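You operate a simulated robot arm through the tools that you are given. There is no shell and no other tool.

The job below is to be done with a simulated robot arm. You get a single attempt, and the scene is never put back.

Task
Take the stop nut off the rubbing rig, zero the counter and rub the sample two times.
Fine: stand the nut on the bench first; after the last stroke lift the weight off and raise the arm.

The check looks at the end state, three seconds after you hand in, the way a careful person would. Anything else that was tipped, shoved, dropped, spilled or broken makes it a failure.

Robot
A 6-joint arm with a two-finger parallel gripper, fixed in place. Base frame: the origin is at the foot of the arm, x ahead of it, y to its left, z up; the work surface is at about z = 800. Units: mm, degrees, N and s.
With the tool pointing down near the work surface it reaches from about 340 to 760 mm from the base axis. Its first joint turns from -66.0 to 66.0 degrees. Payload 2.45 kg.
The TCP is the grasp point between the finger pads, 24 mm short of the fingertips. In the tool frame z runs along the fingers and y along their closing line. Largest opening 68 mm; finger width 17, thickness 10; the body of the gripper, 40 by 70 mm, starts 41 mm behind the TCP.
Orientation is that of the tool frame in the base frame, as [roll, pitch, yaw] about the fixed x, y, z axes, in that order (R = Rz(yaw) Ry(pitch) Rx(roll)). With the fingers straight down and closing along the base's y, the tool's x points along the base's -x, its y along +y and its z along -z.

Tools
- The arm moves only by the tool move_arm. Its argument "moves" is a list of rows, each an object (a shift or turn left out is 0, a gripper value left out holds the last) with "dp": the shift along the tool's x, y, z in m, a list of three; "delta_rot": the turn, a rotation vector about the tool's x, y, z in degrees, a list of three; "claw": the gripper command, from -1 (shut) to 1 (fully open), values between in proportion. In form: [{"dp": [tx, ty, tz], "delta_rot": [ax, ay, az], "claw": claw}, ...]. A call has 1 to 20 rows; each row shifts and turns the commanded pose from where the row before left it, along the tool's axes as they then stand. Rows are played at 5 a second. More than 50 mm and 8.6 degrees between two rows, or a gripper value outside its range, and nothing of the call is played. Where a pose cannot be reached the arm comes as near as it can. A force on the tool above 90 N (or 10 N above the force at the start of the call, whichever is more), or a blocked arm, ends the call early, and 0.2 s more pass. The fingers move at their own pace (about 108 mm/s each) and stop on an object; they squeeze with about 28 N. The grip force told is the motor's: it shows also when the fingers shut on nothing. Time passes only in rows, and 0.2 s behind the last, so rows that do not move let the fingers close. The reply holds the time, the measured pose of the TCP, the force on the tool along the base axes, the opening and the grip force, in the units named above and with some noise, with the torque about the TCP (base axes, N m) and any sound that the robot's microphone picked up.
- Cameras (640 x 400 px; columns grow to the right, rows downward): "scene" is fixed at [179.7, 432.1, 1461.3]; the picture's right is [-0.53, -0.85, 0.00], its down [-0.51, 0.32, -0.80] and it looks along [0.67, -0.42, -0.61] (base axes); focal length 286 px, centre (320, 200). "wrist" rides on the gripper at [84, 11, -75] in the tool frame; the picture's right is [-0.13, 0.99, 0.00], its down [-0.60, -0.08, -0.79] and it looks along [-0.79, -0.10, 0.61] (tool axes); focal length 251 px, centre (320, 200).
- get_image(camera): a new picture of that camera. It takes no simulated time.
- measure_at(camera, pixels): for up to 12 pixels [column, row] of the newest picture of that camera ("zoom" is the newest enlarged one), the place [x, y, z] in the base frame of the surface seen there, good to about 2 mm. It takes no simulated time.
- zoom(camera, box): a new picture of the part [left, top, right, bottom] of that camera's present view, enlarged. It takes no simulated time.
- close_job(): hands the job in; it is judged then, once.

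Open the gripper and draw the arm clear of the work before you hand the job in, unless the task says otherwise.

The tools are called as name(argument=value, ...) on one line, values as JSON. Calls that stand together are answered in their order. move_arm: Moves the arm, as the interface text tells. Its arguments: {"type":"object","properties":{"moves":{"type":"array"}},"required":["moves"]} The other tools are called the same way: get_image (camera) takes a picture; measure_at (camera, pixels) gives the place of the surface under pixels of a picture; zoom (camera, box) takes an enlarged picture of a part of a camera's view; close_job () hands the job in.

At the start:

```text
t: 0.0
tool_pos: [500.1, -44.0, 1227.0]
orientation: [180.0, 0.0, 180.0]
ft_force: [-0.1, 1.0, -0.4]
moment: [0.02, 0.04, 0.0]
grip_width: 67.9
gripper_force: 0.1
```

scene: 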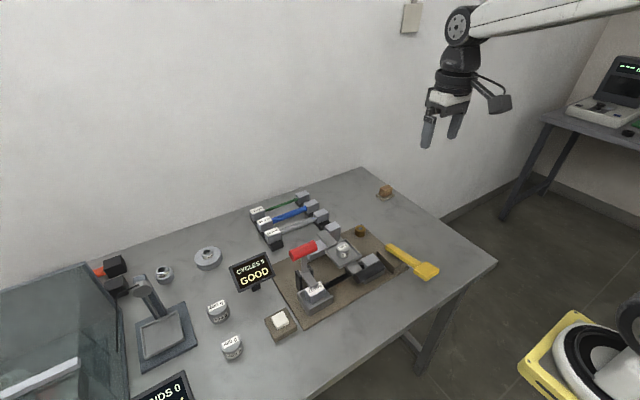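
wrist: 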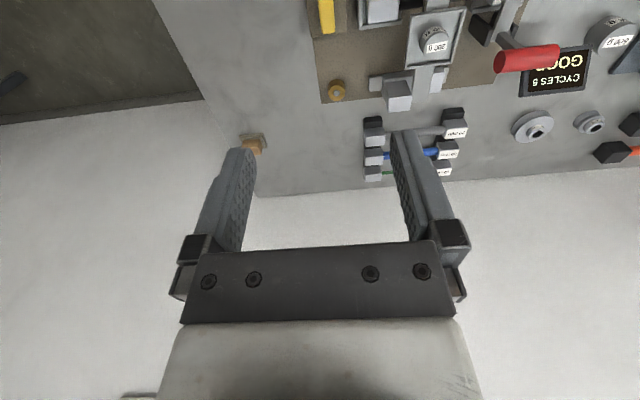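

I begin by enlarging the rig area in the scene picture (about 230-440, 180-350) and the wrist view to understand the parts.

zoom(camera="scene", box=[250, 210, 410, 330])

zoom(camera="wrist", box=[300, 0, 640, 190])

zoom(camera="scene", box=[80, 230, 320, 400])

```text
3.33 times, centred on (330, 270) of scene
```

zoom: 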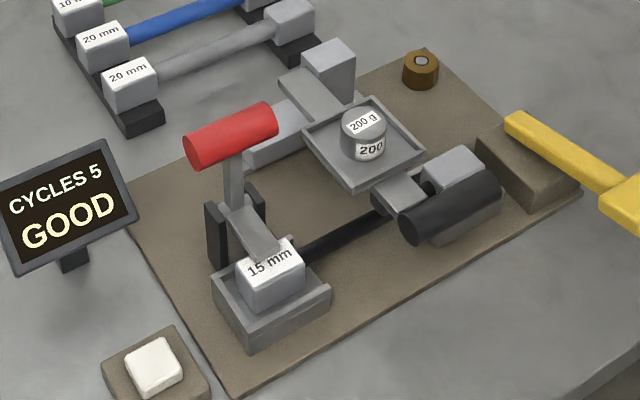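

```text
1.88 times, centred on (470, 95) of wrist
```

zoom: 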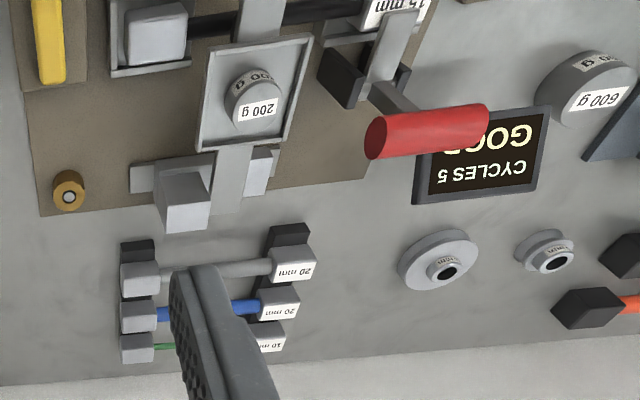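

```text
2.35 times, centred on (200, 315) of scene
```

zoom: 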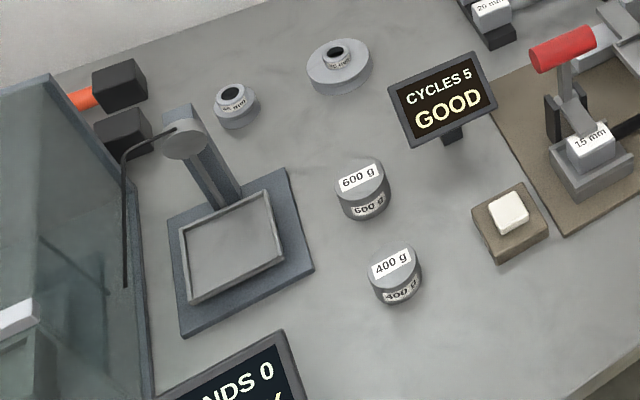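

The brown ring near (421,70) of the zoom is perhaps the stop nut, and the red handle sits on a toggle clamp over "15 mm". I measure key points to build a map.

zoom(camera="scene", box=[250, 210, 410, 330])

measure_at(camera="zoom", pixels=[[421, 61], [421, 80], [363, 122], [365, 170], [325, 55], [400, 190], [450, 165], [455, 205], [190, 145], [270, 120], [270, 260], [153, 365]])

measure_at(camera="scene", pixels=[[385, 187], [383, 193], [425, 270], [390, 245], [250, 275], [360, 228], [299, 318], [310, 200], [450, 200], [230, 330], [207, 253], [164, 268]])

```text
3.33 times, centred on (330, 270) of scene
```

zoom: 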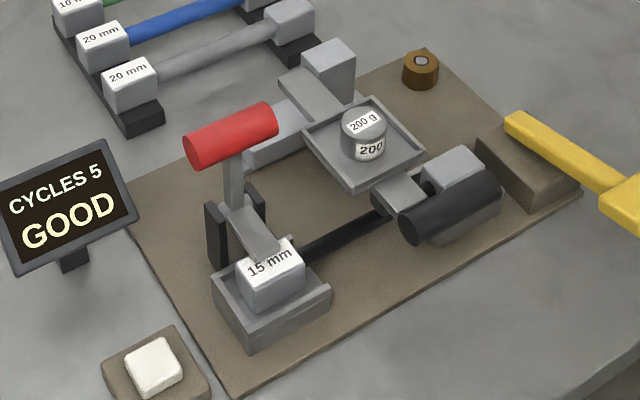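

```text
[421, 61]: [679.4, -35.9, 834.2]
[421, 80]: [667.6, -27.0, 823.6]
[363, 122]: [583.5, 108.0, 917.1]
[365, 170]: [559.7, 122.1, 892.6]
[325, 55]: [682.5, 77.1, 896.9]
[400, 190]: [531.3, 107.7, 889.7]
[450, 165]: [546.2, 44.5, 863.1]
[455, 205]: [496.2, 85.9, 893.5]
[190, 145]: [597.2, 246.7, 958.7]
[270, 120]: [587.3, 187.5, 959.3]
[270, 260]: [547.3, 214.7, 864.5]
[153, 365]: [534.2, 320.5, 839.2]
```

```text
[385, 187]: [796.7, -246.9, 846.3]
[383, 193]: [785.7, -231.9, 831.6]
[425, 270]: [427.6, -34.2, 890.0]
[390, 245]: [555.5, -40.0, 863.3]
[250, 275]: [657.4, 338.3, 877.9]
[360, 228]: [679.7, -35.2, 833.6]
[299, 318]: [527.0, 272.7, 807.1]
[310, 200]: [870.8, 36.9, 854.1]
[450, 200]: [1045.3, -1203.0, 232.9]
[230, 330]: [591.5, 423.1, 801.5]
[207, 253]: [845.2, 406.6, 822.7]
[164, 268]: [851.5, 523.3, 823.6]
```

The rig appears to be: sample bar along y from "15 mm" block (547,215) to block (546,45), with a loaded arm lying over it. I bring the wrist camera closer for a detailed view of the rig.

move_arm(moves=[{"dp": [0.02, 0.025, 0.025]}, {"dp": [0.02, 0.025, 0.025]}, {"dp": [0.02, 0.025, 0.025]}, {"dp": [0.02, 0.025, 0.025]}, {"dp": [0.02, 0.025, 0.025]}, {"dp": [0, 0, 0.02]}])

get_image(camera="wrist")

zoom(camera="scene", box=[340, 160, 460, 290])

```text
t: 1.4
tool_pos: [401.1, 79.4, 1082.2]
orientation: [180.0, 0.0, -179.9]
ft_force: [-0.1, 1.0, 0.5]
moment: [-0.02, 0.01, 0.01]
grip_width: 67.9
gripper_force: 0.2
```

```text
taken
```

wrist: 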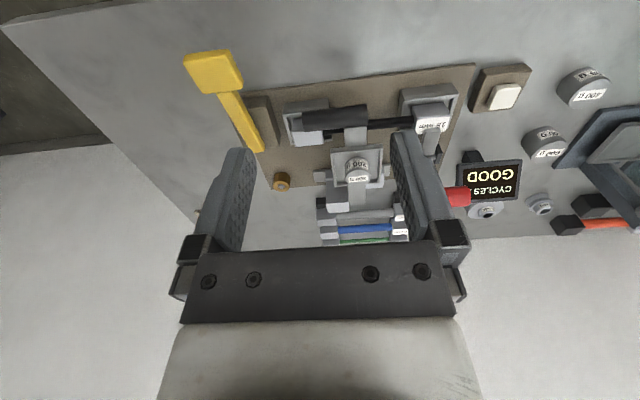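

```text
3.08 times, centred on (400, 225) of scene
```

zoom: 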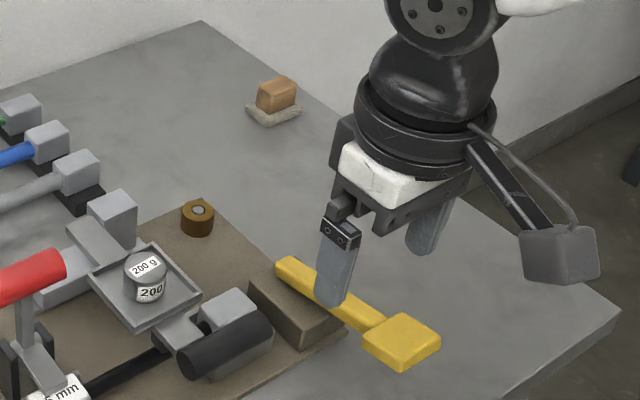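

The rig is in view around (240-480, 60-250) in the wrist picture; I zoom in on it.

zoom(camera="wrist", box=[255, 75, 415, 175])

zoom(camera="wrist", box=[240, 140, 440, 250])

zoom(camera="wrist", box=[380, 60, 560, 220])

```text
4.00 times, centred on (335, 125) of wrist
```

zoom: 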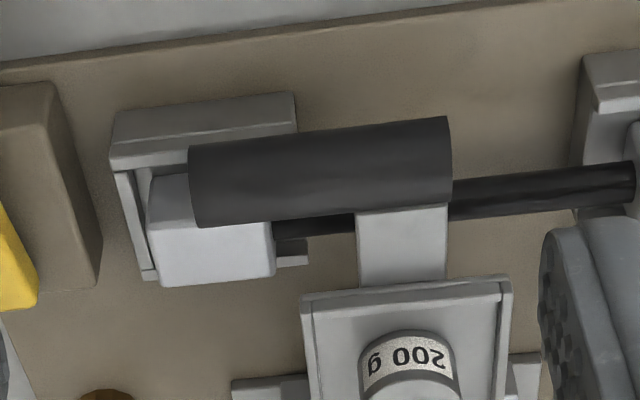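

```text
3.20 times, centred on (340, 195) of wrist
```

zoom: 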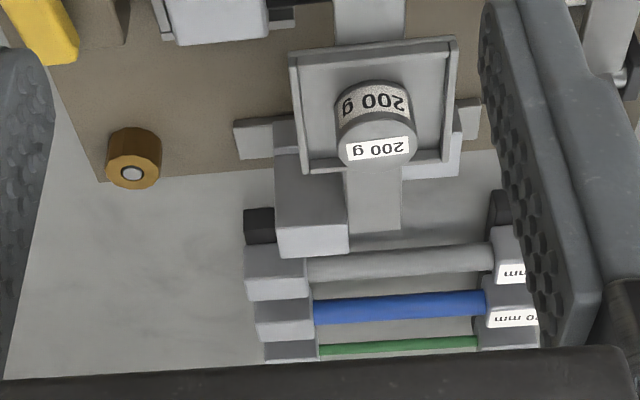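

```text
2.50 times, centred on (470, 140) of wrist
```

zoom: 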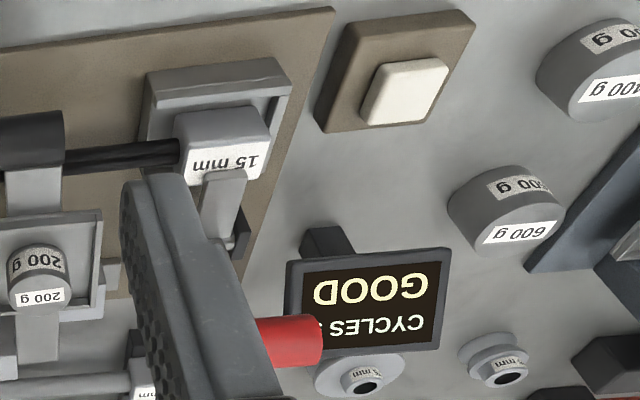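

I measure rail, carriage, nut, arm and handle points in this view.

zoom(camera="wrist", box=[240, 140, 440, 250])

measure_at(camera="zoom", pixels=[[255, 130], [255, 148], [472, 110], [440, 165], [285, 140], [310, 190], [310, 240], [375, 210], [131, 173], [133, 145], [375, 148], [300, 168]])

measure_at(camera="wrist", pixels=[[305, 115], [335, 115], [365, 118], [333, 108], [333, 128], [356, 135], [310, 140], [290, 110], [385, 124], [345, 155], [380, 150], [332, 150]])

```text
3.20 times, centred on (340, 195) of wrist
```

zoom: 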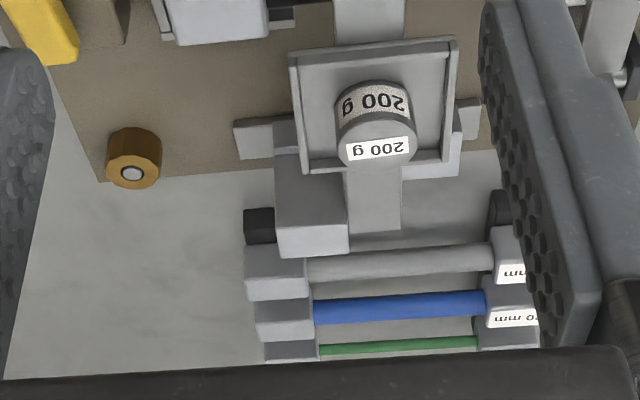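

```text
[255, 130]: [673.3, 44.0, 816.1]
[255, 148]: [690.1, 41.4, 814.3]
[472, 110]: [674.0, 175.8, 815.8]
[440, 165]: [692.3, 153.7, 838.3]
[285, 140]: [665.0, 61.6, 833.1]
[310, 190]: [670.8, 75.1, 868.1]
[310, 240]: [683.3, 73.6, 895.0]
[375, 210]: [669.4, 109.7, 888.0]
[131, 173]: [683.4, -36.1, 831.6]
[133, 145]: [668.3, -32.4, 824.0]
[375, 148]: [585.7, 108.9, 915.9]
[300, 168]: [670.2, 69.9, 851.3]
```

```text
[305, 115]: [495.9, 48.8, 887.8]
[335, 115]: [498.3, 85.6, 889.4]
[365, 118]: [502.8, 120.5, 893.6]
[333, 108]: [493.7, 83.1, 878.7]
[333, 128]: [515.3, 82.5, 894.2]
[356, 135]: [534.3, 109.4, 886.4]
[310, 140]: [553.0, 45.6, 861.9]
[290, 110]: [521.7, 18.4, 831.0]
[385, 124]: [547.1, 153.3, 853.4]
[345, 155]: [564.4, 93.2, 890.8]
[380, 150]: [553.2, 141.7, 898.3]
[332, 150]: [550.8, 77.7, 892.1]
```

The base plate lies at z≈815, the upright at y≈72, x≈680 and the arm at y≈110; the brass nut stands on a stud at (680,-36). I move to view the rig from its -y side with the tool yawed +90°.

move_arm(moves=[{"dp": [-0.025, -0.032, 0.005]}, {"dp": [-0.025, -0.032, 0.005]}, {"dp": [-0.025, -0.032, 0.005]}, {"dp": [-0.025, -0.032, 0.005]}, {"dp": [-0.025, -0.032, 0.005]}, {"dp": [-0.025, -0.032, 0.005]}, {"dp": [-0.025, -0.032, 0.005]}, {"dp": [-0.025, -0.032, 0.005]}, {"delta_rot": [0, 0, -8.2]}, {"delta_rot": [0, 0, -8.2]}, {"delta_rot": [0, 0, -8.2]}, {"delta_rot": [0, 0, -8.2]}, {"delta_rot": [0, 0, -8.2]}, {"delta_rot": [0, 0, -8.2]}, {"delta_rot": [0, 0, -8.2]}, {"delta_rot": [0, 0, -8.2]}, {"delta_rot": [0, 0, -8.2]}, {"delta_rot": [0, 0, -8.2]}])

get_image(camera="wrist")

get_image(camera="scene")

```text
t: 5.2
tool_pos: [601.2, -175.6, 1042.9]
orientation: [180.0, 0.0, -97.8]
ft_force: [-0.1, 0.9, 0.2]
moment: [-0.03, -0.03, 0.0]
grip_width: 68.0
gripper_force: 0.0
```

```text
taken
```

wrist: 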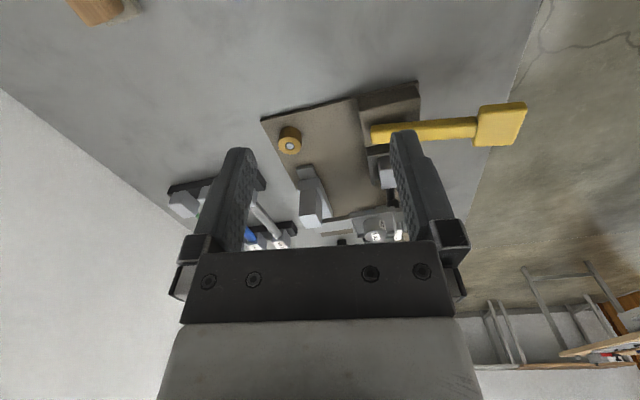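

```text
taken
```

scene: 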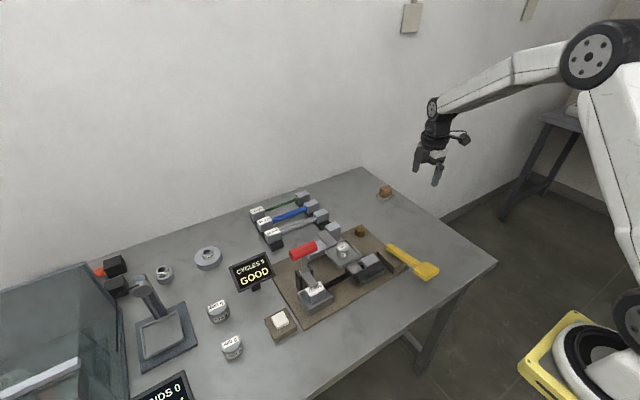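

The nut shows at (290,138) and the upright at (312,200); I zoom on both areas.

zoom(camera="wrist", box=[250, 90, 410, 250])

zoom(camera="wrist", box=[265, 110, 325, 165])

```text
2.50 times, centred on (330, 170) of wrist
```

zoom: 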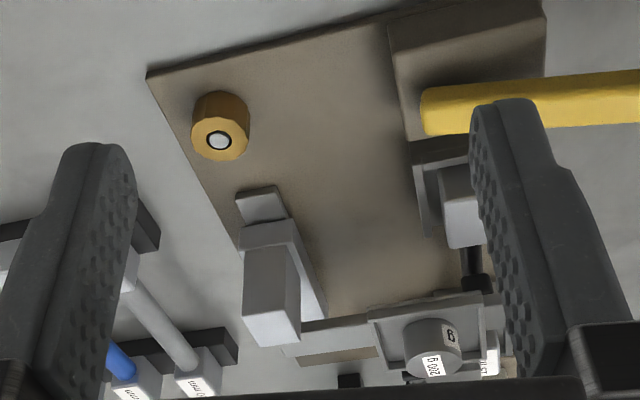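

```text
7.27 times, centred on (295, 138) of wrist
```

zoom: 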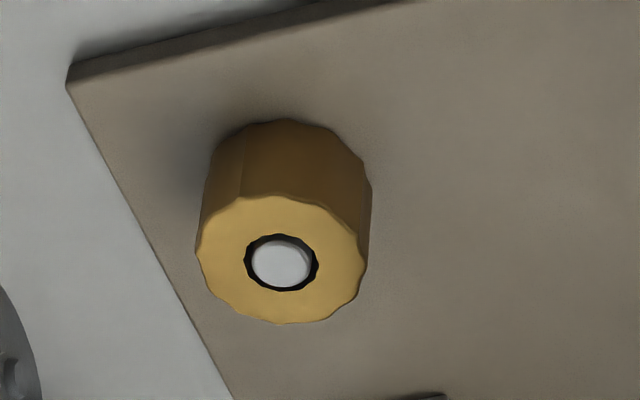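

The knurled brass nut sits on a bright stud. I measure its edges, the board and the bench around.

measure_at(camera="zoom", pixels=[[283, 262], [210, 240], [350, 270], [283, 310], [283, 208], [220, 300], [335, 215], [290, 150], [200, 120], [450, 200], [60, 250], [280, 350]])

zoom(camera="wrist", box=[250, 150, 410, 250])

measure_at(camera="wrist", pixels=[[100, 100], [200, 60], [300, 60], [200, 130], [400, 60], [95, 8], [85, 5], [395, 92], [385, 130], [440, 128], [500, 120], [350, 150]])

```text
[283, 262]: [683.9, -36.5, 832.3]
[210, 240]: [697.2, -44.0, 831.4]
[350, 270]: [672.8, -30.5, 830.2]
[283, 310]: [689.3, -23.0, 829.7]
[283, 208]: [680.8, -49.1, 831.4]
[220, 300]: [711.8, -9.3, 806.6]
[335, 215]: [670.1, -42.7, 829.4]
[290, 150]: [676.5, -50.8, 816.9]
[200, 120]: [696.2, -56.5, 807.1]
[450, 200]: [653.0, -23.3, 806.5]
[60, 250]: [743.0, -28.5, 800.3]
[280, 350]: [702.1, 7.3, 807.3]
```

```text
4.00 times, centred on (330, 200) of wrist
```

zoom: 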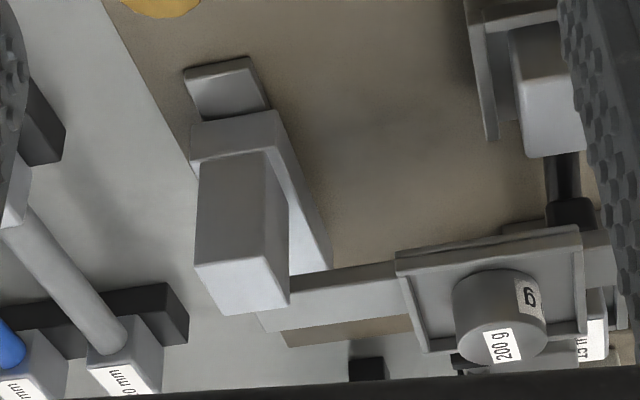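

```text
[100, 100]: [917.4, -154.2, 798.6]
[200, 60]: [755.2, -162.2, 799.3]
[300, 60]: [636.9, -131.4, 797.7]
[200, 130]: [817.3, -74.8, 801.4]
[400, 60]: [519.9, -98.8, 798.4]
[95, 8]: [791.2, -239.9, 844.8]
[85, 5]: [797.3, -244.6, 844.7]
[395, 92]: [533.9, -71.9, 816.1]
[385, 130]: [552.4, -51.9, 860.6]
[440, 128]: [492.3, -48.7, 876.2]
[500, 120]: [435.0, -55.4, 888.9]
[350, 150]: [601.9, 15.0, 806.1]
```

Nut centre ≈(683.5,-36), top z≈831, board top z≈806.5. I align yaw to -90 and move above the nut at z≈915.

move_arm(moves=[{"delta_rot": [0, 0, -7.8], "claw": 1}, {"dp": [-0.0349, -0.0206, 0.02]}, {"dp": [-0.0349, -0.0206, 0.02]}, {"dp": [-0.0349, -0.0206, 0.02]}, {"dp": [-0.0349, -0.0206, 0.02]}, {"dp": [0, 0, 0.025]}, {"dp": [0, 0, 0.025]}, {"dp": [0, 0, 0]}])

get_image(camera="wrist")

zoom(camera="scene", box=[300, 170, 430, 270])

```text
t: 7.0
tool_pos: [683.4, -37.5, 911.4]
orientation: [180.0, 0.1, -90.2]
ft_force: [0.0, -0.5, -0.3]
moment: [0.0, 0.03, 0.03]
grip_width: 68.2
gripper_force: 0.0
```

```text
taken
```

wrist: 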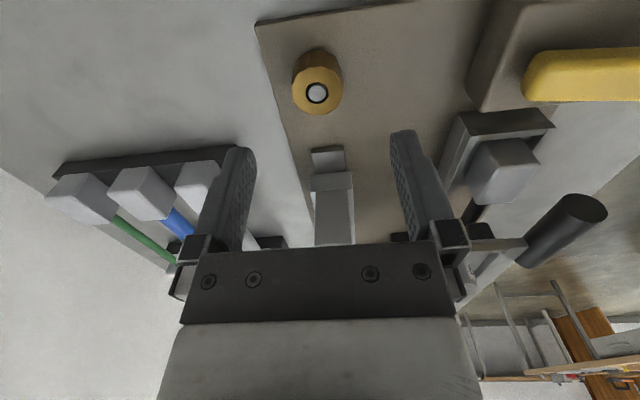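

```text
4.00 times, centred on (365, 220) of scene
```

zoom: 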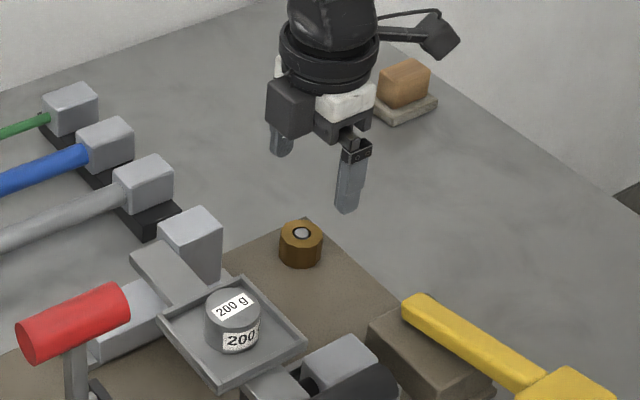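

The nut is centred at column ~317 in the wrist view; I re-measure it from this nearer view.

zoom(camera="wrist", box=[270, 30, 370, 130])

measure_at(camera="wrist", pixels=[[317, 93], [317, 78], [317, 110], [295, 90], [340, 92], [317, 60], [293, 75], [340, 75], [328, 160], [335, 180]])

```text
4.00 times, centred on (320, 80) of wrist
```

zoom: 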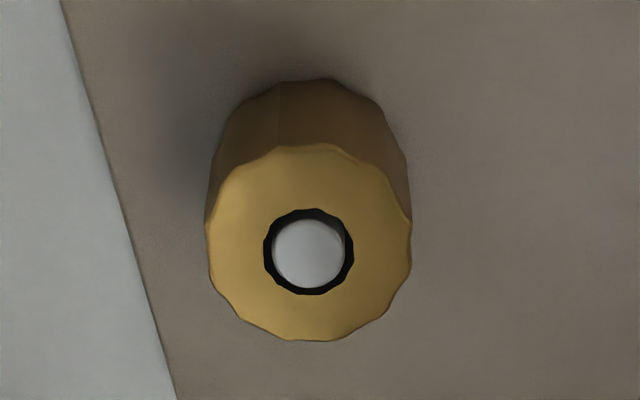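

```text
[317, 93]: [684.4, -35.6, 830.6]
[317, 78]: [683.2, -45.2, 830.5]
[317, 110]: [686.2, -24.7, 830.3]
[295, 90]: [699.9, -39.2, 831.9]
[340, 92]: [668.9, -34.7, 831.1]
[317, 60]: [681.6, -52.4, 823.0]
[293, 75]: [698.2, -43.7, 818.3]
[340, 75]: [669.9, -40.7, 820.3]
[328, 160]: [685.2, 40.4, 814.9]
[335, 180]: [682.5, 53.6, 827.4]
```

The nut is ~31 mm wide, centred (684.5,-36.5). I descend to TCP z≈833 and close.

move_arm(moves=[{"dp": [-0.001, -0.001, 0.03]}, {"dp": [0, 0, 0.03]}, {"dp": [0, 0, 0.018]}, {"dp": [0, 0, 0]}, {"claw": -1}, {"claw": -1}, {"claw": -1}])

get_image(camera="wrist")

```text
t: 8.6
tool_pos: [685.1, -35.4, 833.9]
orientation: [-179.9, 0.0, -90.2]
ft_force: [12.6, -0.6, -9.4]
moment: [0.02, -0.15, 0.02]
grip_width: 33.3
gripper_force: 28.3
```

```text
taken
```

wrist: 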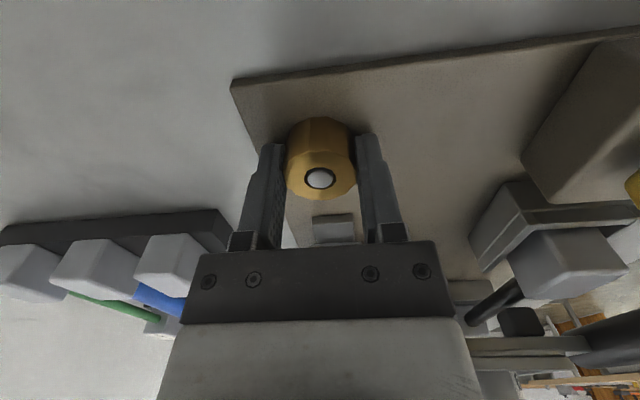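

Grip at 33.3 mm with a side force of +12.6 N in x, so the nut's axis is slightly further in +x; I nudge +0.7 mm in x and read again.

move_arm(moves=[{"dp": [0, -0.0007, 0]}, {"dp": [0, 0, 0]}])

```text
t: 9.2
tool_pos: [685.4, -35.6, 835.1]
orientation: [179.9, 0.0, -90.2]
ft_force: [8.8, 0.5, -6.8]
moment: [-0.03, -0.25, 0.0]
grip_width: 33.7
gripper_force: 28.2
```

I test a small lift of 2 mm to see whether the nut is threaded (the force will show it).

move_arm(moves=[{"dp": [0, -0.0005, 0]}, {"dp": [0, 0, -0.001]}, {"dp": [0, 0, -0.001]}, {"dp": [0, 0, 0]}])

get_image(camera="wrist")

```text
t: 10.2
tool_pos: [684.1, -35.0, 835.0]
orientation: [179.9, 0.0, -90.2]
ft_force: [8.6, -3.1, -12.5]
moment: [-0.06, -0.23, 0.01]
grip_width: 33.5
gripper_force: 27.7
```

```text
taken
```

wrist: 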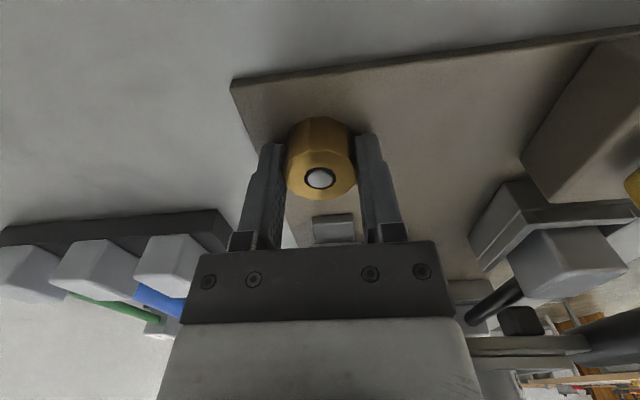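

Pulling up meets about 12 N, so the nut seems threaded (or tight). I try turning it counter-clockwise from above (negative about tool z) by 16° and watch the torque.

move_arm(moves=[{"delta_rot": [0, 0, -4]}, {"delta_rot": [0, 0, -4]}, {"delta_rot": [0, 0, -4]}, {"delta_rot": [0, 0, -4]}, {"dp": [0, 0, 0]}])

get_image(camera="wrist")

```text
t: 11.4
tool_pos: [684.5, -34.6, 835.5]
orientation: [179.9, 0.0, -74.2]
ft_force: [4.7, -8.7, -19.4]
moment: [-0.21, -0.16, 0.02]
grip_width: 33.4
gripper_force: 28.3
```

```text
taken
```

wrist: 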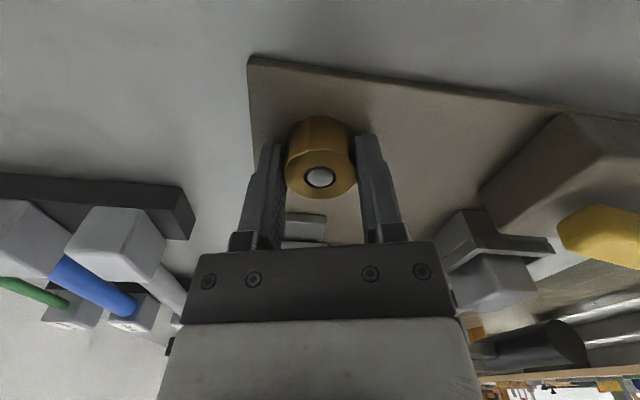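

The z pull went to -19 N; before concluding on thread direction I hold still and read the force again.

move_arm(moves=[{"dp": [0, 0, 0]}, {"dp": [0, 0, 0]}])

move_arm(moves=[{"delta_rot": [0, 0, 4]}, {"delta_rot": [0, 0, 4]}, {"delta_rot": [0, 0, 4]}, {"delta_rot": [0, 0, 4]}, {"dp": [0, 0, 0]}])

```text
t: 12.0
tool_pos: [685.1, -34.8, 835.1]
orientation: [179.8, 0.1, -74.2]
ft_force: [0.4, -12.0, -19.2]
moment: [-0.24, -0.18, -0.03]
grip_width: 33.7
gripper_force: 28.1
```

```text
t: 13.2
tool_pos: [685.5, -35.2, 835.5]
orientation: [179.8, 0.1, -90.2]
ft_force: [-10.1, -6.7, -14.8]
moment: [0.03, 0.0, 0.17]
grip_width: 33.4
gripper_force: 28.3
```

Lateral forces confuse the reading. I release the nut, let forces settle and view the nut position relative to the fingers.

move_arm(moves=[{"claw": -0.2}, {"claw": -0.2}, {"claw": -0.2}])

zoom(camera="wrist", box=[240, 90, 400, 240])

measure_at(camera="zoom", pixels=[[321, 355], [321, 380], [321, 410], [250, 350], [400, 350]])

```text
t: 14.0
tool_pos: [683.7, -35.7, 835.6]
orientation: [179.8, 0.0, -90.3]
ft_force: [-10.8, -4.3, -13.9]
moment: [0.04, -0.01, 0.04]
grip_width: 33.5
gripper_force: 27.5
```

```text
2.67 times, centred on (320, 165) of wrist
```

zoom: 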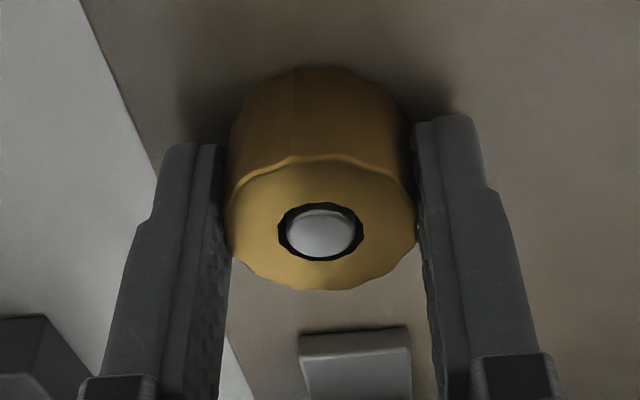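

```text
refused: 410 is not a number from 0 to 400
```

-0.2 still grips (≈27 mm). I open to about 44 mm and read free forces.

move_arm(moves=[{"claw": 0.3}, {"claw": 0.3}, {"claw": 0.3}])

zoom(camera="wrist", box=[240, 90, 400, 240])

measure_at(camera="zoom", pixels=[[321, 235], [321, 180], [321, 280], [250, 220], [400, 220], [320, 110], [232, 130], [405, 130]])

```text
t: 14.8
tool_pos: [687.2, -35.4, 838.0]
orientation: [-179.9, 0.0, -90.1]
ft_force: [0.6, 0.2, -0.5]
moment: [-0.02, -0.01, -0.02]
grip_width: 44.2
gripper_force: 0.1
```

```text
2.67 times, centred on (320, 165) of wrist
```

zoom: 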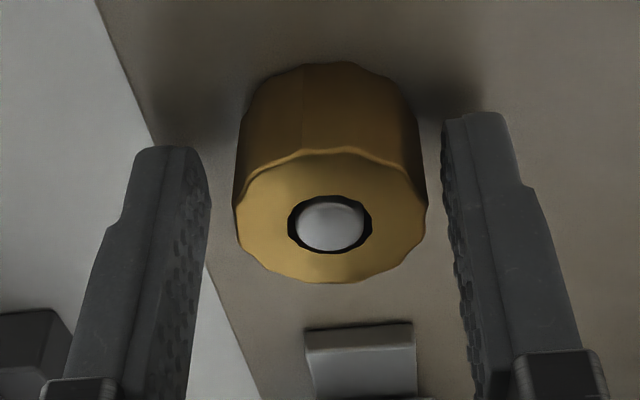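

```text
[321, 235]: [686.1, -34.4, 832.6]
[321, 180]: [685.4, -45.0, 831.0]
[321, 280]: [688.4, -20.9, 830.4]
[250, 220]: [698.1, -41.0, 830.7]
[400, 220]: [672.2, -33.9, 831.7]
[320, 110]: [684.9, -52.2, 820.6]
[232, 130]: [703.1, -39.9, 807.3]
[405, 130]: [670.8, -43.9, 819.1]
```

Free pose is (687.2,-35.4,838), forces ~0, so the robot is compliant. I shift to x≈685.3, z≈834, and grip again to read a clean baseline.

move_arm(moves=[{"dp": [0, 0.0018, 0.004]}, {"dp": [0, 0, 0]}, {"claw": -1}, {"claw": -1}, {"claw": -1}])

```text
t: 16.0
tool_pos: [686.0, -36.4, 833.5]
orientation: [-179.9, 0.1, -90.1]
ft_force: [2.4, -0.2, -1.4]
moment: [0.01, -0.04, 0.03]
grip_width: 33.6
gripper_force: 28.3
```

Clean baseline now (Fz -1.4). I turn 24° counter-clockwise from above with no lift and read Fz.

move_arm(moves=[{"delta_rot": [0, 0, -6]}, {"delta_rot": [0, 0, -6]}, {"delta_rot": [0, 0, -6]}, {"delta_rot": [0, 0, -6]}, {"dp": [0, 0, 0]}])

```text
t: 17.2
tool_pos: [685.7, -35.8, 832.4]
orientation: [-179.9, 0.0, -66.1]
ft_force: [8.1, -5.9, 4.9]
moment: [0.12, 0.17, -0.02]
grip_width: 33.4
gripper_force: 27.9
```

Fz rose to +4.9, consistent with the nut climbing. I continue another 24° counter-clockwise and check.

move_arm(moves=[{"delta_rot": [0, 0, -6]}, {"delta_rot": [0, 0, -6]}, {"delta_rot": [0, 0, -6]}, {"delta_rot": [0, 0, -6]}, {"dp": [0, 0, 0]}])

zoom(camera="wrist", box=[240, 90, 400, 240])

```text
t: 18.4
tool_pos: [684.8, -35.3, 833.2]
orientation: [-179.8, -0.2, -42.1]
ft_force: [20.8, -3.4, 0.1]
moment: [0.02, -0.04, 0.0]
grip_width: 33.4
gripper_force: 27.8
```

```text
2.67 times, centred on (320, 165) of wrist
```

zoom: 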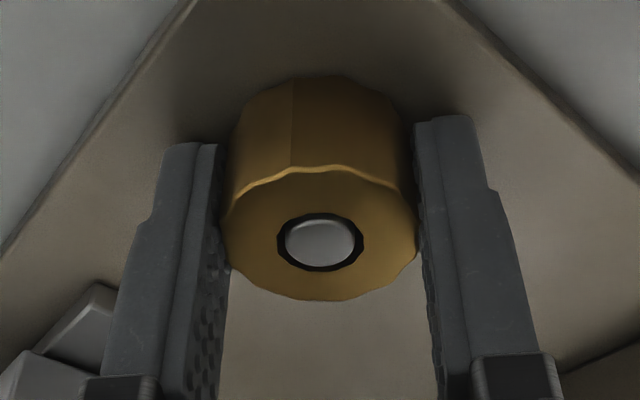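

Side force is 20 N, so I release, then measure the nut's top height against the stud top.

move_arm(moves=[{"claw": 0.3}, {"claw": 0.3}, {"claw": 0.3}])

zoom(camera="wrist", box=[240, 90, 400, 240])

measure_at(camera="zoom", pixels=[[320, 240], [310, 230], [330, 235], [320, 190], [320, 290], [260, 230], [390, 230], [320, 110], [350, 190], [290, 190], [280, 270], [370, 270]])

```text
t: 19.2
tool_pos: [683.4, -35.0, 832.0]
orientation: [-180.0, 0.0, -42.2]
ft_force: [1.1, -0.4, 0.4]
moment: [0.0, 0.02, -0.03]
grip_width: 43.4
gripper_force: 0.2
```

```text
2.67 times, centred on (320, 165) of wrist
```

zoom: 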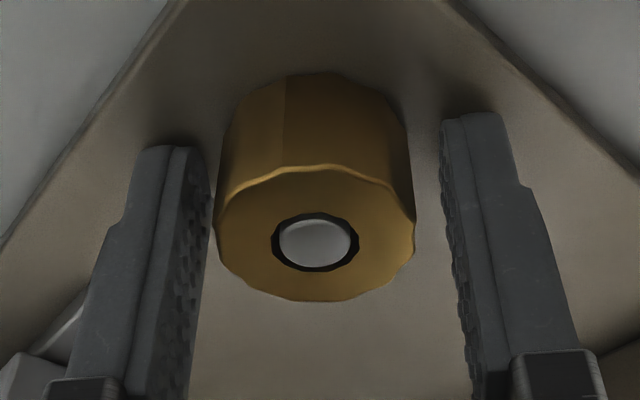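

```text
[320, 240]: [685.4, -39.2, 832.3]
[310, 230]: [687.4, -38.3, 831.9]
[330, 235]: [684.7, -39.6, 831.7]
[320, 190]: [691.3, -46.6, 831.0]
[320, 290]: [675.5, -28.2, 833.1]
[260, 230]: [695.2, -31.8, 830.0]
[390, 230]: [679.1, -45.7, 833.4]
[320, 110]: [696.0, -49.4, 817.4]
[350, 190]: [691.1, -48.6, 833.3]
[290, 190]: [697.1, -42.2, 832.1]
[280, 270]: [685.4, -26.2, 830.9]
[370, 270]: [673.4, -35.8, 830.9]
```

The nut top reads ≈831.8 on average (≈831.0 before), so it may be rising slowly, like a thread. I turn the open gripper back clockwise by 150° to gain a long unscrewing stroke.

move_arm(moves=[{"delta_rot": [0, 0, 7.5]}, {"delta_rot": [0, 0, 7.5]}, {"delta_rot": [0, 0, 7.5]}, {"delta_rot": [0, 0, 7.5]}, {"delta_rot": [0, 0, 7.5]}, {"delta_rot": [0, 0, 7.5]}, {"delta_rot": [0, 0, 7.5]}, {"delta_rot": [0, 0, 7.5]}, {"delta_rot": [0, 0, 7.5]}, {"delta_rot": [0, 0, 7.5]}, {"delta_rot": [0, 0, 7.5]}, {"delta_rot": [0, 0, 7.5]}, {"delta_rot": [0, 0, 7.5]}, {"delta_rot": [0, 0, 7.5]}, {"delta_rot": [0, 0, 7.5]}, {"delta_rot": [0, 0, 7.5]}, {"delta_rot": [0, 0, 7.5]}, {"delta_rot": [0, 0, 7.5]}, {"delta_rot": [0, 0, 7.5]}, {"delta_rot": [0, 0, 7.5]}])

get_image(camera="wrist")

zoom(camera="scene", box=[300, 170, 430, 270])

```text
t: 23.4
tool_pos: [684.6, -35.7, 832.6]
orientation: [-179.9, 0.0, 167.6]
ft_force: [-0.4, 0.5, -0.4]
moment: [0.02, 0.0, 0.0]
grip_width: 44.1
gripper_force: 0.0
```

```text
taken
```

wrist: 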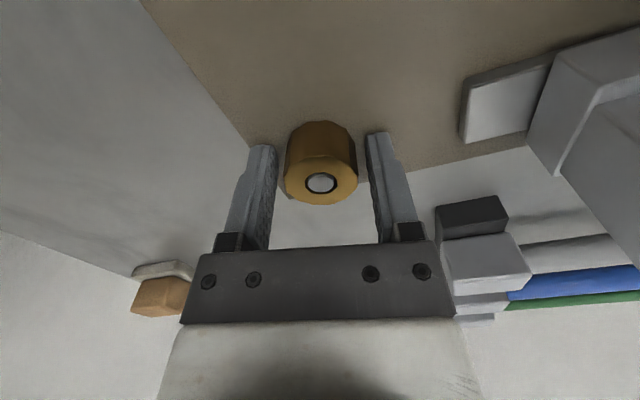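

```text
4.00 times, centred on (365, 220) of scene
```

zoom: 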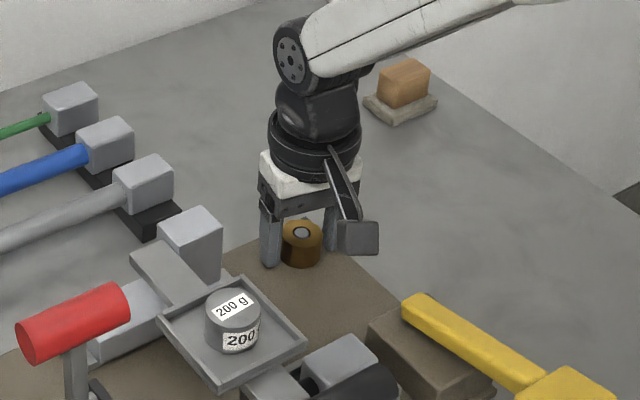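

Nut is centred between the fingers. I grip and turn 60° counter-clockwise, then read the forces.

move_arm(moves=[{"dp": [0, 0, 0], "claw": -1}, {"claw": -1}, {"claw": -1}, {"delta_rot": [0, 0, -6]}, {"delta_rot": [0, 0, -6]}, {"delta_rot": [0, 0, -6]}, {"delta_rot": [0, 0, -6]}, {"delta_rot": [0, 0, -6]}, {"delta_rot": [0, 0, -6]}, {"delta_rot": [0, 0, -6]}, {"delta_rot": [0, 0, -6]}, {"delta_rot": [0, 0, -6]}, {"delta_rot": [0, 0, -6]}, {"dp": [0, 0, 0]}])

get_image(camera="wrist")

```text
t: 26.4
tool_pos: [684.1, -34.9, 832.3]
orientation: [-180.0, 0.0, -132.1]
ft_force: [5.1, -4.1, -2.8]
moment: [-0.1, 0.09, 0.0]
grip_width: 35.7
gripper_force: 28.5
```

```text
taken
```

wrist: 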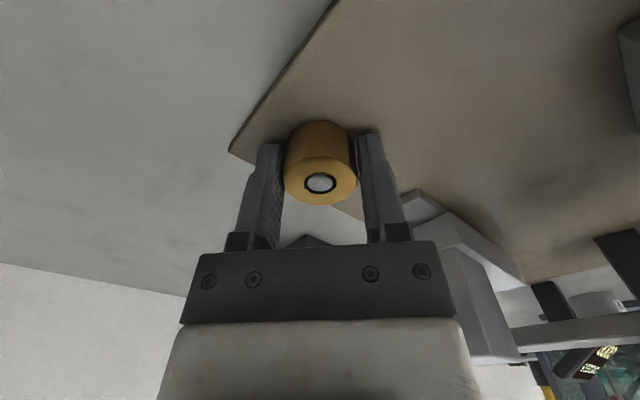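

Torque is low and the nut turns with the gripper; I continue 120° more counter-clockwise.

move_arm(moves=[{"delta_rot": [0, 0, -7.5]}, {"delta_rot": [0, 0, -7.5]}, {"delta_rot": [0, 0, -7.5]}, {"delta_rot": [0, 0, -7.5]}, {"delta_rot": [0, 0, -7.5]}, {"delta_rot": [0, 0, -7.5]}, {"delta_rot": [0, 0, -7.5]}, {"delta_rot": [0, 0, -7.5]}, {"delta_rot": [0, 0, -7.5]}, {"delta_rot": [0, 0, -7.5]}, {"delta_rot": [0, 0, -7.5]}, {"delta_rot": [0, 0, -7.5]}, {"delta_rot": [0, 0, -7.5]}, {"delta_rot": [0, 0, -7.5]}, {"delta_rot": [0, 0, -7.5]}, {"delta_rot": [0, 0, -7.5]}, {"dp": [0, 0, 0]}])

zoom(camera="wrist", box=[240, 90, 400, 240])

measure_at(camera="zoom", pixels=[[320, 240], [310, 240], [330, 240], [320, 190], [320, 290], [260, 230], [380, 230], [290, 190], [350, 190], [280, 270], [360, 270]])

zoom(camera="scene", box=[330, 210, 390, 250])

```text
t: 30.0
tool_pos: [684.3, -33.8, 833.4]
orientation: [180.0, 0.0, -12.1]
ft_force: [3.6, -0.9, 13.4]
moment: [-0.14, -0.04, 0.0]
grip_width: 35.0
gripper_force: 28.1
```

```text
2.67 times, centred on (320, 165) of wrist
```

zoom: 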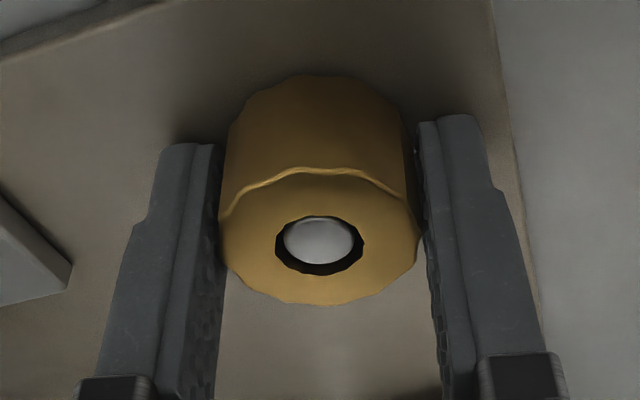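

```text
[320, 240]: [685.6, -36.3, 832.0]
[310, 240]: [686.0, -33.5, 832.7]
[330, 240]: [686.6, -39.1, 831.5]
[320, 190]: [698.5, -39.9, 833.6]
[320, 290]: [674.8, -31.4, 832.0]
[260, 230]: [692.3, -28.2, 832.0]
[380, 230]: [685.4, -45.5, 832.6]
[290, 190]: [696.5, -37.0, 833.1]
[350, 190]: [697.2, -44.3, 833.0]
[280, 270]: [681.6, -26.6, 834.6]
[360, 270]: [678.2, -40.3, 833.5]
```

```text
10.00 times, centred on (360, 230) of scene
```

zoom: 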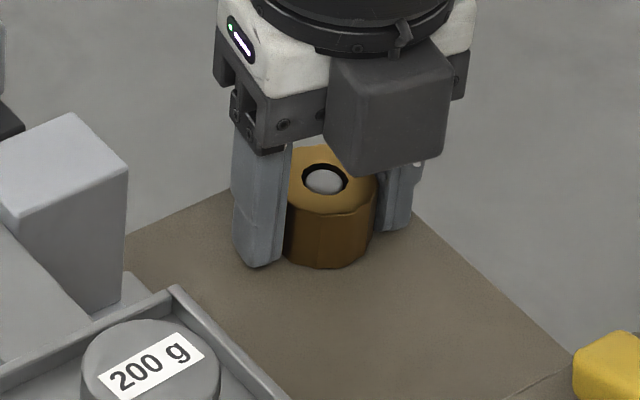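

Fz is now +13.4 and the nut top reads ≈833, so it is a right-hand thread and climbing. I relieve 2 mm upward, then turn 56° more while lifting slightly.

move_arm(moves=[{"dp": [0, 0, -0.001]}, {"dp": [0, 0, -0.001]}, {"dp": [0, 0, 0]}])

move_arm(moves=[{"delta_rot": [0, 0, -8]}, {"delta_rot": [0, 0, -8]}, {"delta_rot": [0, 0, -8]}, {"delta_rot": [0, 0, -8]}, {"delta_rot": [0, 0, -8]}, {"delta_rot": [0, 0, -8]}, {"delta_rot": [0, 0, -8]}, {"dp": [0, 0, 0]}])

```text
t: 30.8
tool_pos: [682.8, -35.3, 833.4]
orientation: [179.9, 0.2, -12.2]
ft_force: [8.2, 2.7, -7.1]
moment: [0.12, -0.32, 0.0]
grip_width: 34.5
gripper_force: 28.2
```

```text
t: 31.4
tool_pos: [675.9, -32.8, 834.6]
orientation: [176.4, -0.8, -5.9]
ft_force: [-10.3, -47.9, 5.2]
moment: [-0.19, -0.15, -0.44]
grip_width: 35.6
gripper_force: 28.1
out of reach, approached as far as the arm can: row 1, 2
stopped in row 2: the force on the tool passed its limit at 116 N (the readings are from after the stop); the commanded pose is now the measured one
```

The wrist reached its turning limit near yaw -8 and the call stopped with a side force. I open the gripper to release and look.

move_arm(moves=[{"claw": 0.3}, {"claw": 0.3}])

get_image(camera="wrist")

zoom(camera="scene", box=[300, 190, 420, 270])

```text
t: 32.0
tool_pos: [677.1, -23.0, 834.1]
orientation: [176.8, -1.1, -5.5]
ft_force: [-1.3, -13.5, -1.9]
moment: [-0.03, -0.09, -0.1]
grip_width: 55.6
gripper_force: 7.3
```

```text
taken
```

wrist: 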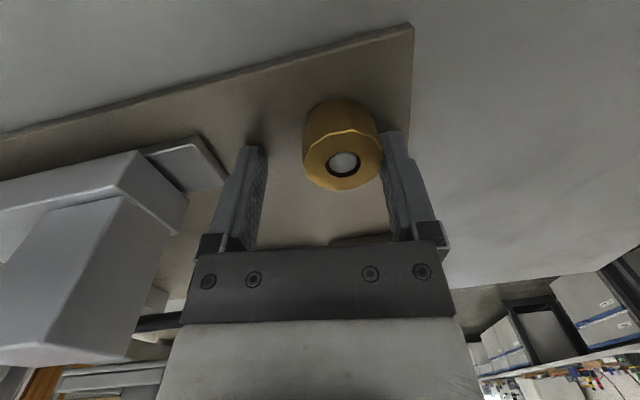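

```text
5.00 times, centred on (360, 230) of scene
```

zoom: 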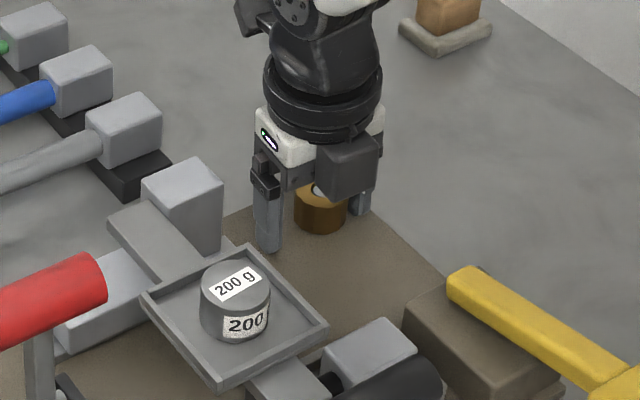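

The nut is still in place; the gripper is skewed at (677,-23) with the right finger touching the nut. I open fully, then move back to the nut axis and level the tool, turning away from the limit.

move_arm(moves=[{"claw": 1}, {"dp": [0.002, 0.004, 0], "delta_rot": [0, 0, 3]}, {"dp": [0.002, 0.004, 0], "delta_rot": [1.6, -0.5, 3]}, {"dp": [0.003, 0.003, 0], "delta_rot": [1.6, -0.6, 4]}, {"dp": [0.002, 0.001, 0], "delta_rot": [0, 0, 4]}, {"dp": [0, 0, 0]}])

get_image(camera="wrist")

```text
t: 33.4
tool_pos: [685.7, -36.3, 834.7]
orientation: [-180.0, 0.0, -19.5]
ft_force: [-0.8, 0.5, -0.3]
moment: [-0.01, 0.0, 0.01]
grip_width: 68.0
gripper_force: 0.1
```

```text
taken
```

wrist: 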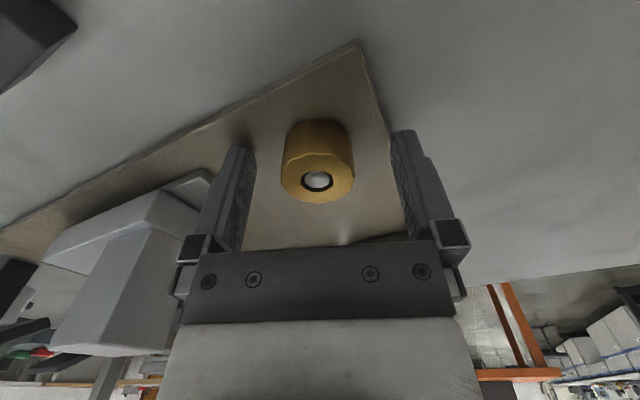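

The tool is level and the nut centred again. I turn the open gripper clockwise 194° for the next unscrewing stroke.

move_arm(moves=[{"delta_rot": [0, 0, 8.1]}, {"delta_rot": [0, 0, 8.1]}, {"delta_rot": [0, 0, 8.1]}, {"delta_rot": [0, 0, 8.1]}, {"delta_rot": [0, 0, 8.1]}, {"delta_rot": [0, 0, 8.1]}, {"delta_rot": [0, 0, 8.1]}, {"delta_rot": [0, 0, 8.1]}, {"delta_rot": [0, 0, 8.1]}, {"delta_rot": [0, 0, 8.1]}, {"delta_rot": [0, 0, 8.1]}, {"delta_rot": [0, 0, 8.1]}, {"delta_rot": [0, 0, 8.1]}, {"delta_rot": [0, 0, 8.1]}, {"delta_rot": [0, 0, 8.1]}, {"delta_rot": [0, 0, 8.1]}, {"delta_rot": [0, 0, 8.1]}, {"delta_rot": [0, 0, 8.1]}, {"delta_rot": [0, 0, 8.1]}, {"delta_rot": [0, 0, 8.1]}])

move_arm(moves=[{"delta_rot": [0, 0, 8.1]}, {"delta_rot": [0, 0, 8.1]}, {"delta_rot": [0, 0, 8.1]}, {"delta_rot": [0, 0, 8.1]}, {"dp": [0, 0, 0]}])

get_image(camera="wrist")

measure_at(camera="wrist", pixels=[[318, 180], [318, 165], [318, 196], [300, 180], [338, 180], [330, 168], [306, 168], [332, 192], [305, 192]])

```text
t: 37.6
tool_pos: [684.4, -37.1, 834.5]
orientation: [179.9, 0.2, 178.4]
ft_force: [-0.8, 0.5, -0.5]
moment: [0.0, -0.01, -0.03]
grip_width: 68.1
gripper_force: 0.1
```

```text
t: 38.8
tool_pos: [684.5, -35.5, 835.2]
orientation: [179.8, 0.1, 146.0]
ft_force: [-0.4, 0.7, 0.0]
moment: [0.0, -0.04, 0.03]
grip_width: 68.1
gripper_force: 0.1
```

```text
taken
```

wrist: 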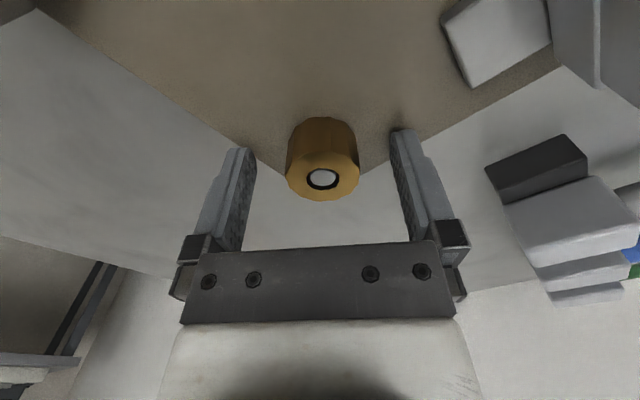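

```text
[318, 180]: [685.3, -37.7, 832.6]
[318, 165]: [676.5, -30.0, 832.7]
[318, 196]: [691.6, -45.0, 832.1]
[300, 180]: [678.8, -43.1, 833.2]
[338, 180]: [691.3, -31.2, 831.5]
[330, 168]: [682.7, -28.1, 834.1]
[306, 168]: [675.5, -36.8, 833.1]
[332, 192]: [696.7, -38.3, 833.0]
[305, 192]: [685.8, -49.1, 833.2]
```

Nut top is ≈832.9 (about 2 mm up after ~230°). I grip and turn 97° counter-clockwise with a small lift.

move_arm(moves=[{"dp": [0, 0, 0], "claw": -1}, {"claw": -1}, {"claw": -1}, {"dp": [0, 0, -6e-05], "delta_rot": [0, 0, -8.1]}, {"dp": [0, 0, -6e-05], "delta_rot": [0, 0, -8.1]}, {"dp": [0, 0, -6e-05], "delta_rot": [0, 0, -8.1]}, {"dp": [0, 0, -6e-05], "delta_rot": [0, 0, -8.1]}, {"dp": [0, 0, -6e-05], "delta_rot": [0, 0, -8.1]}, {"dp": [0, 0, -6e-05], "delta_rot": [0, 0, -8.1]}, {"dp": [0, 0, -6e-05], "delta_rot": [0, 0, -8.1]}, {"dp": [0, 0, -6e-05], "delta_rot": [0, 0, -8.1]}, {"dp": [0, 0, -6e-05], "delta_rot": [0, 0, -8.1]}, {"dp": [0, 0, -6e-05], "delta_rot": [0, 0, -8.1]}, {"dp": [0, 0, -6e-05], "delta_rot": [0, 0, -8.1]}, {"dp": [0, 0, -6e-05], "delta_rot": [0, 0, -8.1]}, {"dp": [0, 0, 0]}])

```text
t: 42.2
tool_pos: [684.1, -34.9, 836.2]
orientation: [-179.9, 0.1, -116.5]
ft_force: [7.8, 17.1, -3.5]
moment: [0.54, 0.13, 0.03]
grip_width: 35.6
gripper_force: 28.1
```

Forces are modest (Fz -3.5). I continue another 97° counter-clockwise.

move_arm(moves=[{"dp": [0, 0, -5e-05], "delta_rot": [0, 0, -8.1]}, {"dp": [0, 0, -5e-05], "delta_rot": [0, 0, -8.1]}, {"dp": [0, 0, -5e-05], "delta_rot": [0, 0, -8.1]}, {"dp": [0, 0, -5e-05], "delta_rot": [0, 0, -8.1]}, {"dp": [0, 0, -5e-05], "delta_rot": [0, 0, -8.1]}, {"dp": [0, 0, -5e-05], "delta_rot": [0, 0, -8.1]}, {"dp": [0, 0, -5e-05], "delta_rot": [0, 0, -8.1]}, {"dp": [0, 0, -5e-05], "delta_rot": [0, 0, -8.1]}, {"dp": [0, 0, -5e-05], "delta_rot": [0, 0, -8.1]}, {"dp": [0, 0, -5e-05], "delta_rot": [0, 0, -8.1]}, {"dp": [0, 0, -5e-05], "delta_rot": [0, 0, -8.1]}, {"dp": [0, 0, -5e-05], "delta_rot": [0, 0, -8.1]}, {"dp": [0, 0, 0]}])

zoom(camera="wrist", box=[240, 90, 400, 240])

measure_at(camera="zoom", pixels=[[320, 240], [310, 240], [330, 240], [320, 190], [320, 290], [260, 230], [380, 230], [290, 190], [350, 190], [280, 270], [360, 270]])

```text
t: 45.0
tool_pos: [686.6, -35.5, 838.8]
orientation: [-179.7, -0.4, -19.3]
ft_force: [21.1, 9.4, -9.5]
moment: [-0.23, -0.13, -0.06]
grip_width: 35.5
gripper_force: 28.2
```

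```text
2.67 times, centred on (320, 165) of wrist
```

zoom: 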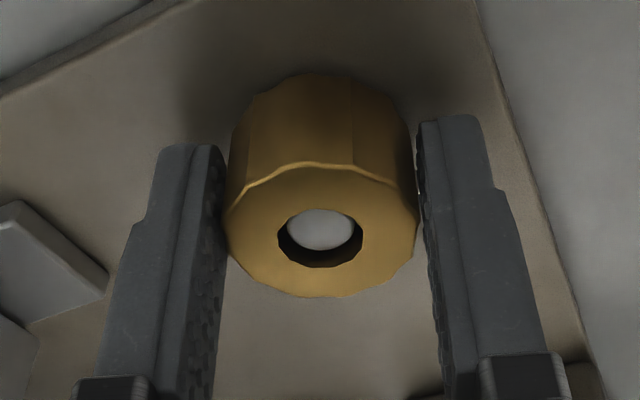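

```text
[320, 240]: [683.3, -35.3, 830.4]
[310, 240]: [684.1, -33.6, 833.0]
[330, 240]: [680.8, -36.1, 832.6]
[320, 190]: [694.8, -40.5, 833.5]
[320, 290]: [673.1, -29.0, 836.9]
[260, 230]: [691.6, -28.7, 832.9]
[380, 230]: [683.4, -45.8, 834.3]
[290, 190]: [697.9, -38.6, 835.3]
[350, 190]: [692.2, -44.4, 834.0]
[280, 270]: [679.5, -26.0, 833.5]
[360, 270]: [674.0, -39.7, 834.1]
```

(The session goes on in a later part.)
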